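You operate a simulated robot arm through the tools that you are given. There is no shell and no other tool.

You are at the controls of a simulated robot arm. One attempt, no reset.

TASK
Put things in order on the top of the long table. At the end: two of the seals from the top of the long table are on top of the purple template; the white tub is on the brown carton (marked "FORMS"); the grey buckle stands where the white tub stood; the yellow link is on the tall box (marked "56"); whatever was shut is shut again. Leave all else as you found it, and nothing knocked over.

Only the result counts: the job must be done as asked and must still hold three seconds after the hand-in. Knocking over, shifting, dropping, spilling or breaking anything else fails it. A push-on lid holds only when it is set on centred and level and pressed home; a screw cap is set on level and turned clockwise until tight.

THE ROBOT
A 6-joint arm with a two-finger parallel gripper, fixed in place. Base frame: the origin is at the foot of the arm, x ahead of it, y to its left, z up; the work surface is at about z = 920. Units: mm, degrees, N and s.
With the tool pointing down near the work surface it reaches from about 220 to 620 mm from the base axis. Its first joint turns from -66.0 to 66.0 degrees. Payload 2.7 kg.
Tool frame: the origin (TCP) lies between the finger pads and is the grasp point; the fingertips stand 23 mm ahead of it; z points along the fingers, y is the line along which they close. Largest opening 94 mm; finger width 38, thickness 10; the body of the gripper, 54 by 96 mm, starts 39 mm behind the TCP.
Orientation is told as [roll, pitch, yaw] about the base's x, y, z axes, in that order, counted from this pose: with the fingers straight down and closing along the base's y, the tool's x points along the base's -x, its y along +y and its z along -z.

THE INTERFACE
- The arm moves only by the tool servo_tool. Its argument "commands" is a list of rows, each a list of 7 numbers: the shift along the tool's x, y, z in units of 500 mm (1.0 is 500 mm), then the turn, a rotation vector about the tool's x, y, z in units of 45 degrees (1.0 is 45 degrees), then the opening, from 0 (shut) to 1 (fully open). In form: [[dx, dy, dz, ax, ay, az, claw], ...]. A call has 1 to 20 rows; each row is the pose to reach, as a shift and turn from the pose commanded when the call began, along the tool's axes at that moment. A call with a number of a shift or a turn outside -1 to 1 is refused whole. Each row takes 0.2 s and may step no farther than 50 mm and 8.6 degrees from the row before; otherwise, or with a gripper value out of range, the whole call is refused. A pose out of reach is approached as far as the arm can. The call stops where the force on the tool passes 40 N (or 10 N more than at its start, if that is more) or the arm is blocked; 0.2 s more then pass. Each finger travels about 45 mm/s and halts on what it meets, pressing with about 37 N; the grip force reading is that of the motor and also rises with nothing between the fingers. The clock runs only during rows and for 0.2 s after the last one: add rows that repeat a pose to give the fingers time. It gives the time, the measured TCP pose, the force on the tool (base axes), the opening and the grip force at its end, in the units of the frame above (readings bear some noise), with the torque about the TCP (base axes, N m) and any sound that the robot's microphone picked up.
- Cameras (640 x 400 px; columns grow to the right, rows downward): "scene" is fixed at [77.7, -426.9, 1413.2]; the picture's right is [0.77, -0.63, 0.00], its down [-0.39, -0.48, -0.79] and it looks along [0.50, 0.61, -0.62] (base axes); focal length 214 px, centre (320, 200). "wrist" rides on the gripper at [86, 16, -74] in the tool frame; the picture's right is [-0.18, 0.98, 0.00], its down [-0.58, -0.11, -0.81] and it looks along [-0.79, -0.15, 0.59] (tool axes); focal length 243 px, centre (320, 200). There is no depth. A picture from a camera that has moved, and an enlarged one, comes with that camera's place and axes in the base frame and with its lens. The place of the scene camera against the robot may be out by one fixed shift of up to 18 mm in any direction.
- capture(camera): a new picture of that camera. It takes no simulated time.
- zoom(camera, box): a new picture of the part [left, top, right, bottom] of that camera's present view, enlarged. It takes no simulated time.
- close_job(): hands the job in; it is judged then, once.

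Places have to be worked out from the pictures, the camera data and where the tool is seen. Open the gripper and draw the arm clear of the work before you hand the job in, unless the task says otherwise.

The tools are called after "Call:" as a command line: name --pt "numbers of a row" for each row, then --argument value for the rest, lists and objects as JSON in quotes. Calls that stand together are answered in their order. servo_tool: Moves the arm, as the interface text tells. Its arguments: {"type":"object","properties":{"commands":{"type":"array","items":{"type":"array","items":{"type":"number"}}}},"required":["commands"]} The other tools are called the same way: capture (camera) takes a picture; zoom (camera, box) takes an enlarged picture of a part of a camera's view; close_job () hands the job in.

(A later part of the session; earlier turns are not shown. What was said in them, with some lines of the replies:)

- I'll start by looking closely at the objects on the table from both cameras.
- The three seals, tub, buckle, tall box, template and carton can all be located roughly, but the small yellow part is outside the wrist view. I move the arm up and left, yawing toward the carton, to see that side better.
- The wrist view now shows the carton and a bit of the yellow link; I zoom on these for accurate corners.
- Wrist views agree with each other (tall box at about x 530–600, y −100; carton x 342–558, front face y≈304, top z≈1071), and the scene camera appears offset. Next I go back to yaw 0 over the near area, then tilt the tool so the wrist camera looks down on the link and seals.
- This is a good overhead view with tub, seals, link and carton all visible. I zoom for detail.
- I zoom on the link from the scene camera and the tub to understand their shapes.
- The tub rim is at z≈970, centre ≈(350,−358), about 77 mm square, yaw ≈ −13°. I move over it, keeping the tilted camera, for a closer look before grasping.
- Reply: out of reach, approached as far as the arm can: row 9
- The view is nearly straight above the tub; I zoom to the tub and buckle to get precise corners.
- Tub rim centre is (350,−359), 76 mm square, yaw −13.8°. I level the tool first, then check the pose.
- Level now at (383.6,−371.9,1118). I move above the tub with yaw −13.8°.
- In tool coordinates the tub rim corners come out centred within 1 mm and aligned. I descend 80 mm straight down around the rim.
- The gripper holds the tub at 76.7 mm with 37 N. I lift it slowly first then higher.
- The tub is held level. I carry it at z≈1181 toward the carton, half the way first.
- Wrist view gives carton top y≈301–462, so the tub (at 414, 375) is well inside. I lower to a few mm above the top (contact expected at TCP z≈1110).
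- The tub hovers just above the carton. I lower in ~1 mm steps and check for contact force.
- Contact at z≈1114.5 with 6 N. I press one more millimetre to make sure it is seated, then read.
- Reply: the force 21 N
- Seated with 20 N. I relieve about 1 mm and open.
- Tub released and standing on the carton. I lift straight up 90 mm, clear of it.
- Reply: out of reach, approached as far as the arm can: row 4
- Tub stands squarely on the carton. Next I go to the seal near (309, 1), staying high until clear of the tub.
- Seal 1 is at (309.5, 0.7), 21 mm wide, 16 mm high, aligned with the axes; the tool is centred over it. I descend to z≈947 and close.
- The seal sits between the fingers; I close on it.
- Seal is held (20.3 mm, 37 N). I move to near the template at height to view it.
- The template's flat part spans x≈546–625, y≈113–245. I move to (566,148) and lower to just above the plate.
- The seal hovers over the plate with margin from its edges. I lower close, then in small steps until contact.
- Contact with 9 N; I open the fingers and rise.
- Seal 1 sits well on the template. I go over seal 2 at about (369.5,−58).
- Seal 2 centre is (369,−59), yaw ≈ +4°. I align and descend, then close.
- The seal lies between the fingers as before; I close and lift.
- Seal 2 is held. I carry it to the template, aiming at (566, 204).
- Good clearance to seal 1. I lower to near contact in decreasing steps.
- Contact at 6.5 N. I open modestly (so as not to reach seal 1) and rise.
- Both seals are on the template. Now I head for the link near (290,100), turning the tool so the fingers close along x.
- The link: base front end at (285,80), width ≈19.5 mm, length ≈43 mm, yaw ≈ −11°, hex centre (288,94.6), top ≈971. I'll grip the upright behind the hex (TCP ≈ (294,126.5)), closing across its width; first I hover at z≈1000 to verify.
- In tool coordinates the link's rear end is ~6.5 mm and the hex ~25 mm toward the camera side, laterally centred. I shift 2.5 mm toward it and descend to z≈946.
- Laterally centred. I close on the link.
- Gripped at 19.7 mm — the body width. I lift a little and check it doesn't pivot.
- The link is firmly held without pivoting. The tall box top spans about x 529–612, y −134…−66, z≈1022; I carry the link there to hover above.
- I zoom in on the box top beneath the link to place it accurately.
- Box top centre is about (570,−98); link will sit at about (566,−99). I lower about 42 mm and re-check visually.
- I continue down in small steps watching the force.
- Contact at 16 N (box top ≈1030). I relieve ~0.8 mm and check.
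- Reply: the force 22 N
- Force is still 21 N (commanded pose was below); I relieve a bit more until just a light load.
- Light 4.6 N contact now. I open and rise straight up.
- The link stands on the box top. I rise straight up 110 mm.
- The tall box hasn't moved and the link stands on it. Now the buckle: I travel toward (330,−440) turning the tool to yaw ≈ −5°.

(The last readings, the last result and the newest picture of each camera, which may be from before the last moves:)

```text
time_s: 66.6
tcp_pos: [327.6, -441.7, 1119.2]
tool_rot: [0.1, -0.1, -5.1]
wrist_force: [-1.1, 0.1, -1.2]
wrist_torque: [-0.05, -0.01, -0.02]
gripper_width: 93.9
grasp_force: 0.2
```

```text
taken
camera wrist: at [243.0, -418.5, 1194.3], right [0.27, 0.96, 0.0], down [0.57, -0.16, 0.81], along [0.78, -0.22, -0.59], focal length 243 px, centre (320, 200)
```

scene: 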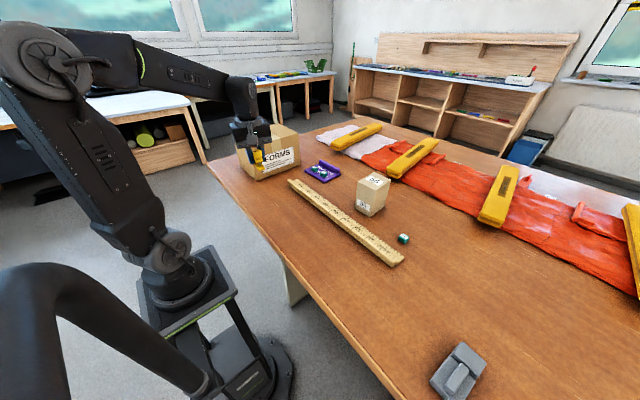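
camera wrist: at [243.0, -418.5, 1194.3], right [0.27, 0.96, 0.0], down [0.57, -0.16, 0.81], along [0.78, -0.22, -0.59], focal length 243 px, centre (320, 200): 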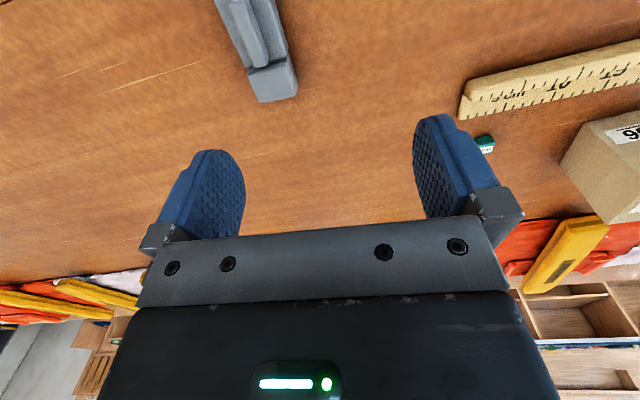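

I move over the buckle's estimated centre (328,−498) at z≈1080 for a precise view.

Call:
servo_tool --pt "-0.004 -0.038 0.027 0 0 0 1" --pt "-0.007 -0.076 0.053 0 0 0 1" --pt "-0.011 -0.1136 0.08 0 0 0 1" --pt "-0.011 -0.1136 0.08 0 0 0 1"

Call:
capture --camera "wrist"

Call:
zoom --camera "wrist" --box '[240, 0, 400, 130]'

Call:
capture --camera "scene"

```text
time_s: 67.6
tcp_pos: [328.8, -500.0, 1078.3]
tool_rot: [0.0, -0.1, -5.0]
wrist_force: [0.3, -0.4, 0.3]
wrist_torque: [0.01, 0.01, 0.04]
gripper_width: 94.1
grasp_force: 0.0
```

```text
taken
camera wrist: at [243.3, -475.7, 1154.4], right [0.27, 0.96, 0.0], down [0.57, -0.16, 0.81], along [0.78, -0.22, -0.59], focal length 243 px, centre (320, 200)
```

wrist: 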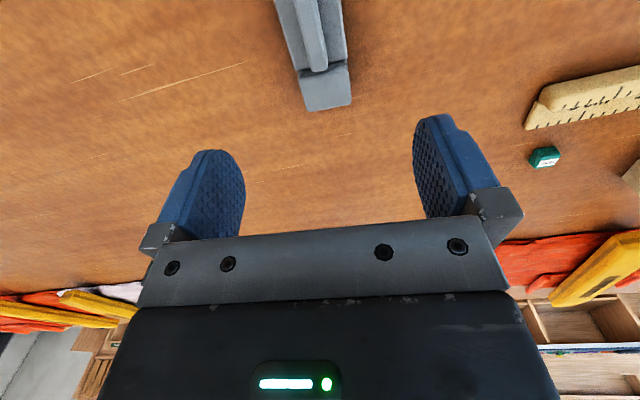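

```text
3.08 times, centred on (320, 65) of wrist
camera zoom: at [243.3, -475.7, 1154.4], right [0.27, 0.96, 0.0], down [0.57, -0.16, 0.81], along [0.78, -0.22, -0.59], focal length 746 px, centre (320, 615)
```

zoom: 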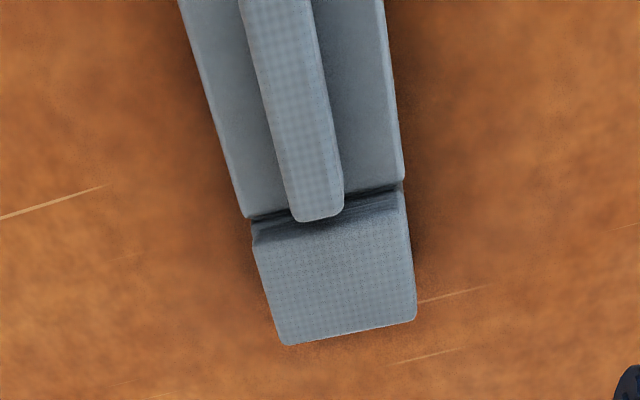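

```text
taken
```

scene: 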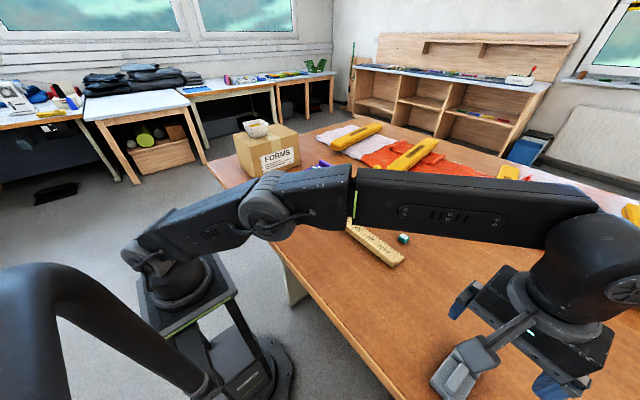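

The buckle's centre is within a few mm of the TCP axis (width ≈43–45 mm, top ≈945, yaw ≈ −4°). I descend with open fingers to z≈947.

Call:
servo_tool --pt "-0.002 0 0.05 0 0 0 1" --pt "-0.004 0 0.1 0 0 0 1" --pt "-0.004 0 0.15 0 0 0 0.9" --pt "-0.004 0 0.2 0 0 0 0.8" --pt "-0.004 0 0.235 0 0 0 0.75" --pt "-0.004 0 0.262 0 0 0 0.75" --pt "-0.004 0 0.262 0 0 0 0.75"

Call:
capture --camera "wrist"

Call:
zoom --camera "scene" --box '[400, 300, 540, 400]'

```text
time_s: 69.2
tcp_pos: [332.8, -500.6, 947.3]
tool_rot: [0.0, 0.0, -5.0]
wrist_force: [-0.6, -0.3, -0.5]
wrist_torque: [0.0, -0.01, -0.02]
gripper_width: 70.5
grasp_force: 0.1
```

```text
taken
camera wrist: at [247.7, -476.0, 1023.2], right [0.27, 0.96, 0.0], down [0.57, -0.16, 0.81], along [0.78, -0.22, -0.59], focal length 243 px, centre (320, 200)
```

wrist: 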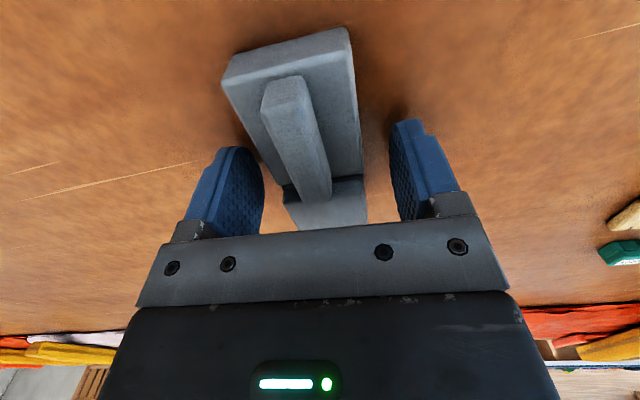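

```text
4.00 times, centred on (470, 350) of scene
camera zoom: at [77.7, -426.9, 1413.2], right [0.77, -0.63, 0.0], down [-0.39, -0.48, -0.79], along [0.5, 0.61, -0.62], focal length 858 px, centre (-280, -400)
```

zoom: 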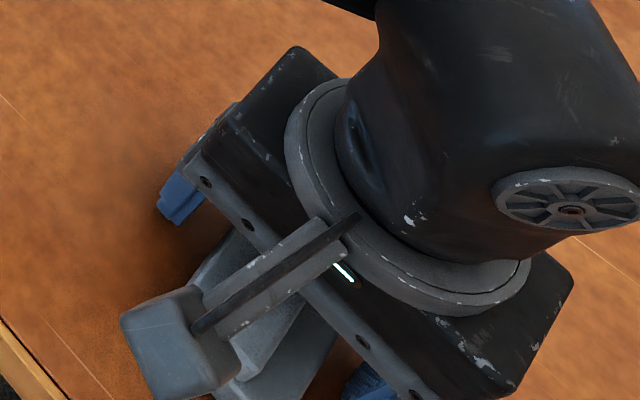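

Fingers straddle the buckle with even gaps. I close.

Call:
servo_tool --pt "0 0 0 0 0 0 0.5" --pt "0 0 0 0 0 0 0.35" --pt "0 0 0 0 0 0 0.35" --pt "0 0 0 0 0 0 0.35" --pt "0 0 0 0 0 0 0.35"

Call:
servo_tool --pt "0 0 -0.006 0 0 0 0.35" --pt "0 0 -0.02 0 0 0 0.35" --pt "0 0 -0.06 0 0 0 0.35" --pt "0 0 -0.1 0 0 0 0.35" --pt "0 0 -0.1 0 0 0 0.35"

Call:
capture --camera "wrist"

```text
time_s: 70.4
tcp_pos: [333.4, -500.6, 948.9]
tool_rot: [0.1, 0.0, -5.0]
wrist_force: [0.0, -0.6, 0.1]
wrist_torque: [0.01, -0.03, 0.02]
gripper_width: 45.2
grasp_force: 37.0
```

```text
time_s: 71.6
tcp_pos: [334.0, -500.8, 997.2]
tool_rot: [0.0, 0.1, -5.0]
wrist_force: [0.0, -0.5, -0.7]
wrist_torque: [0.01, 0.0, -0.02]
gripper_width: 45.0
grasp_force: 36.9
```

```text
taken
camera wrist: at [247.8, -476.5, 1072.6], right [0.27, 0.96, 0.0], down [0.57, -0.16, 0.81], along [0.78, -0.22, -0.59], focal length 243 px, centre (320, 200)
```

wrist: 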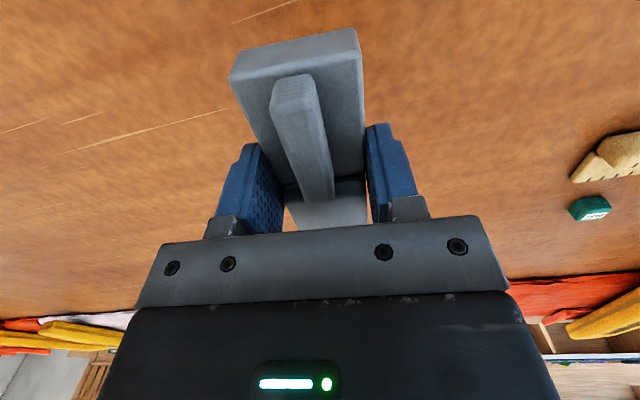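

Buckle held at 45 mm. I move it to the tub's former place (centre 350,−358) and lower to just above the table.

Call:
servo_tool --pt "-0.0037 0.0715 0 0 0 0 0.35" --pt "-0.0073 0.143 0 0 0 0 0.35" --pt "-0.011 0.2145 0 0 0 0 0.35" --pt "-0.0146 0.286 0 0 0 0 0.35" --pt "-0.0146 0.286 0.04 0 0 0 0.35" --pt "-0.0146 0.286 0.07 0 0 0 0.35" --pt "-0.0146 0.286 0.088 0 0 0 0.35" --pt "-0.0146 0.286 0.088 0 0 0 0.35"

Call:
capture --camera "scene"

Call:
capture --camera "wrist"

```text
time_s: 73.4
tcp_pos: [351.8, -359.8, 954.5]
tool_rot: [0.0, 0.0, -4.9]
wrist_force: [0.0, 0.9, -0.7]
wrist_torque: [-0.03, 0.01, 0.04]
gripper_width: 45.1
grasp_force: 37.2
```

```text
taken
```

scene: 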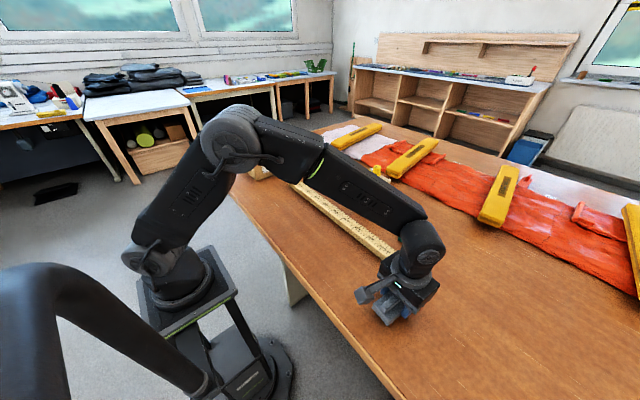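

```text
taken
camera wrist: at [266.1, -335.1, 1030.0], right [0.27, 0.96, 0.0], down [0.57, -0.16, 0.81], along [0.78, -0.22, -0.59], focal length 243 px, centre (320, 200)
```

wrist: 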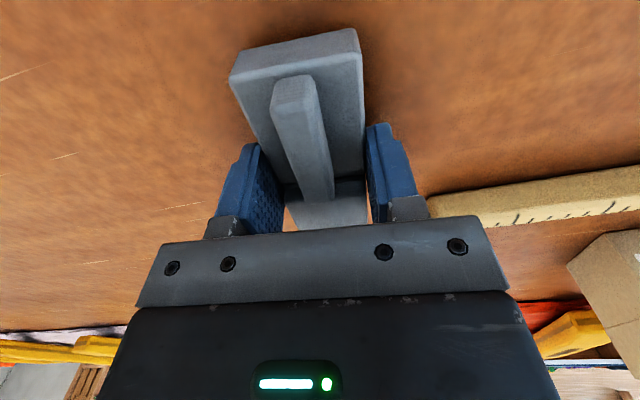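

Place is clear of the ruler. I lower in ~1 mm steps to contact.

Call:
servo_tool --pt "0 0 0.004 0 0 0 0.35" --pt "0 0 0.007 0 0 0 0.35" --pt "0 0 0.009 0 0 0 0.35" --pt "0 0 0.011 0 0 0 0.35" --pt "0 0 0.011 0 0 0 0.35"

```text
time_s: 74.6
tcp_pos: [351.0, -357.7, 947.8]
tool_rot: [0.0, 0.1, -5.0]
wrist_force: [0.3, 0.8, -1.3]
wrist_torque: [-0.01, 0.01, 0.0]
gripper_width: 45.3
grasp_force: 36.8
```

Call:
servo_tool --pt "0 0 0.0015 0 0 0 0.35" --pt "0 0 0.003 0 0 0 0.35" --pt "0 0 0.003 0 0 0 0.35"

```text
time_s: 75.4
tcp_pos: [351.1, -357.3, 947.9]
tool_rot: [-0.2, -0.1, -5.0]
wrist_force: [-6.2, 4.1, 20.7]
wrist_torque: [0.27, 0.73, -0.09]
gripper_width: 45.1
grasp_force: 37.0
```

Contact at 20 N. I relieve ~1 mm and open the fingers.

Call:
servo_tool --pt "0 0 -0.001 0 0 0 0.35" --pt "0 0 -0.002 0 0 0 0.35" --pt "0 0 -0.002 0 0 0 0.35"

Call:
servo_tool --pt "0 0 0 0 0 0 0.5" --pt "0 0 0 0 0 0 0.7" --pt "0 0 0 0 0 0 0.8" --pt "0 0 0 0 0 0 0.8" --pt "0 0 -0.03 0 0 0 0.8" --pt "0 0 -0.1 0 0 0 0.8" --pt "0 0 -0.2 0 0 0 0.8" --pt "0 0 -0.3 0 0 0 0.8"

Call:
capture --camera "wrist"

Call:
capture --camera "scene"

```text
time_s: 76.2
tcp_pos: [353.1, -359.5, 948.5]
tool_rot: [-0.2, -0.1, -5.0]
wrist_force: [-7.5, 4.2, 26.2]
wrist_torque: [0.2, 0.62, -0.07]
gripper_width: 45.0
grasp_force: 36.9
```

```text
time_s: 78.0
tcp_pos: [350.8, -358.3, 1099.5]
tool_rot: [0.0, 0.0, -5.0]
wrist_force: [-0.2, -0.2, 0.3]
wrist_torque: [0.01, 0.03, 0.03]
gripper_width: 75.2
grasp_force: 0.1
```

```text
taken
camera wrist: at [265.0, -333.9, 1174.4], right [0.27, 0.96, 0.0], down [0.57, -0.16, 0.81], along [0.78, -0.22, -0.59], focal length 243 px, centre (320, 200)
```

wrist: 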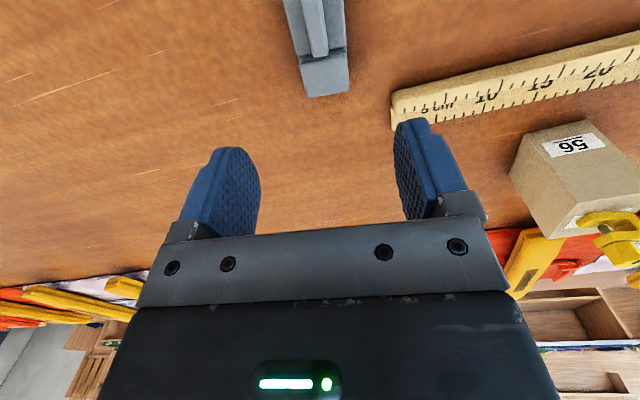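

```text
taken
```

scene: 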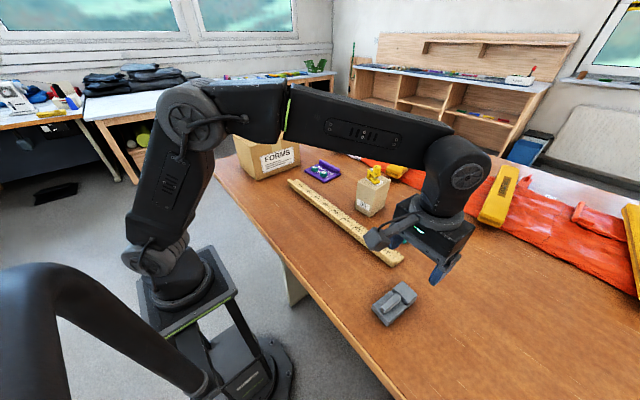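

The buckle stands where the tub was. I draw the arm up and back to near its starting pose for a final overall check.

Call:
servo_tool --pt "0.019 0.03 -0.08 0 0 0 0.9" --pt "0.038 0.09 -0.15 0 0 0 1" --pt "0.057 0.155 -0.21 0 0 0 1" --pt "0.076 0.22 -0.26 0 0 0 1" --pt "0.095 0.285 -0.31 0 0 0 1" --pt "0.114 0.345 -0.352 0 0 0 1" --pt "0.114 0.345 -0.352 0 0 0 1"

Call:
capture --camera "scene"

Call:
capture --camera "wrist"

Call:
zoom --camera "scene" --box '[220, 110, 420, 260]'

Call:
zoom --camera "scene" --box '[340, 220, 540, 400]'

```text
time_s: 79.6
tcp_pos: [312.7, -181.7, 1272.1]
tool_rot: [-0.1, 0.0, -5.1]
wrist_force: [0.0, 0.1, 1.2]
wrist_torque: [-0.04, 0.01, 0.02]
gripper_width: 94.1
grasp_force: 0.0
```

```text
taken
```

scene: 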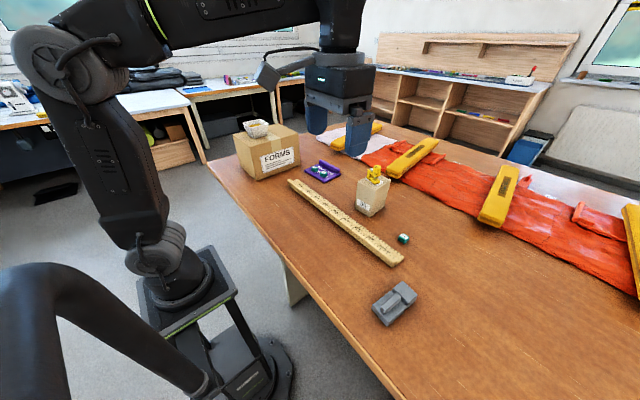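

```text
taken
camera wrist: at [227.0, -157.5, 1348.8], right [0.27, 0.96, 0.0], down [0.57, -0.16, 0.81], along [0.78, -0.22, -0.59], focal length 243 px, centre (320, 200)
```

wrist: 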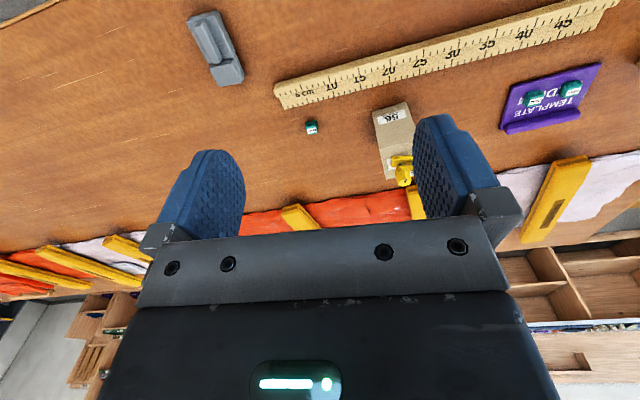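

```text
2.67 times, centred on (320, 185) of scene
camera zoom: at [77.7, -426.9, 1413.2], right [0.77, -0.63, 0.0], down [-0.39, -0.48, -0.79], along [0.5, 0.61, -0.62], focal length 572 px, centre (320, 240)
```

zoom: 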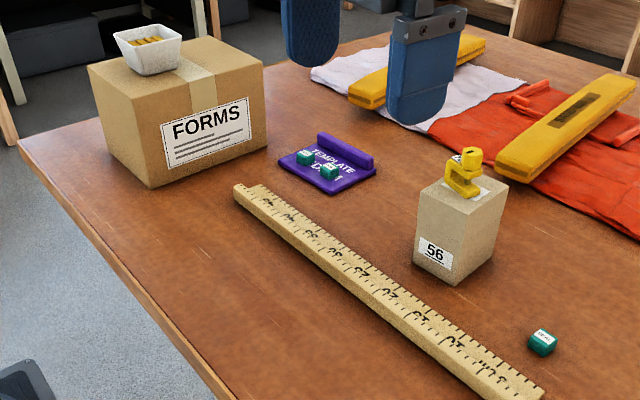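

```text
2.22 times, centred on (440, 310) of scene
camera zoom: at [77.7, -426.9, 1413.2], right [0.77, -0.63, 0.0], down [-0.39, -0.48, -0.79], along [0.5, 0.61, -0.62], focal length 477 px, centre (53, -44)
```

zoom: 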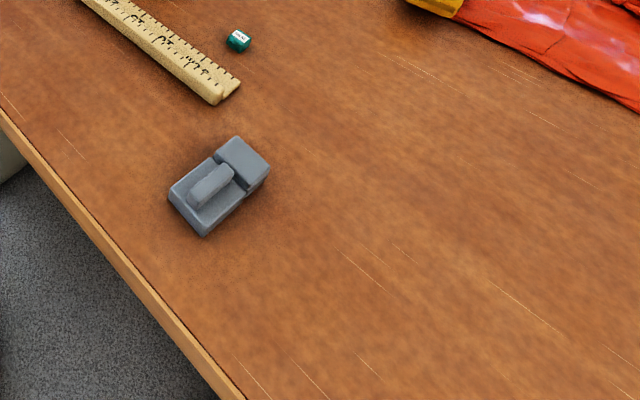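

The final pictures show:
- The tub is on the FORMS carton.
- Two seals are on the template.
- The link is on box 56.
- The buckle stands where the tub was.
- The ruler, third seal, boxes and sandbags have not moved.

I opened nothing during the job, so there is nothing to shut again. The gripper is open and clear of the work, so I hand the job in.

Call:
close_job

```text
The job is handed in.
```

The job is handed in, and in the final pictures everything asked for was in place. I haven't seen the judge's verdict.

- **Seals:** two seals are side by side on the flat part of the purple template. The third is untouched in its original spot.
- **White tub:** it stands on top of the "FORMS" carton with its contents still in it.
- **Grey buckle:** it stands where the tub stood, within a few millimetres of the tub's old centre.
- **Yellow link:** it stands upright on top of the tall box marked "56".
- **Shut items:** I opened nothing, so there was nothing to shut again.

The ruler, carton, tall box, template and sandbags show no visible shift from the first pictures. The gripper was open and the arm back near its starting pose before I handed in.
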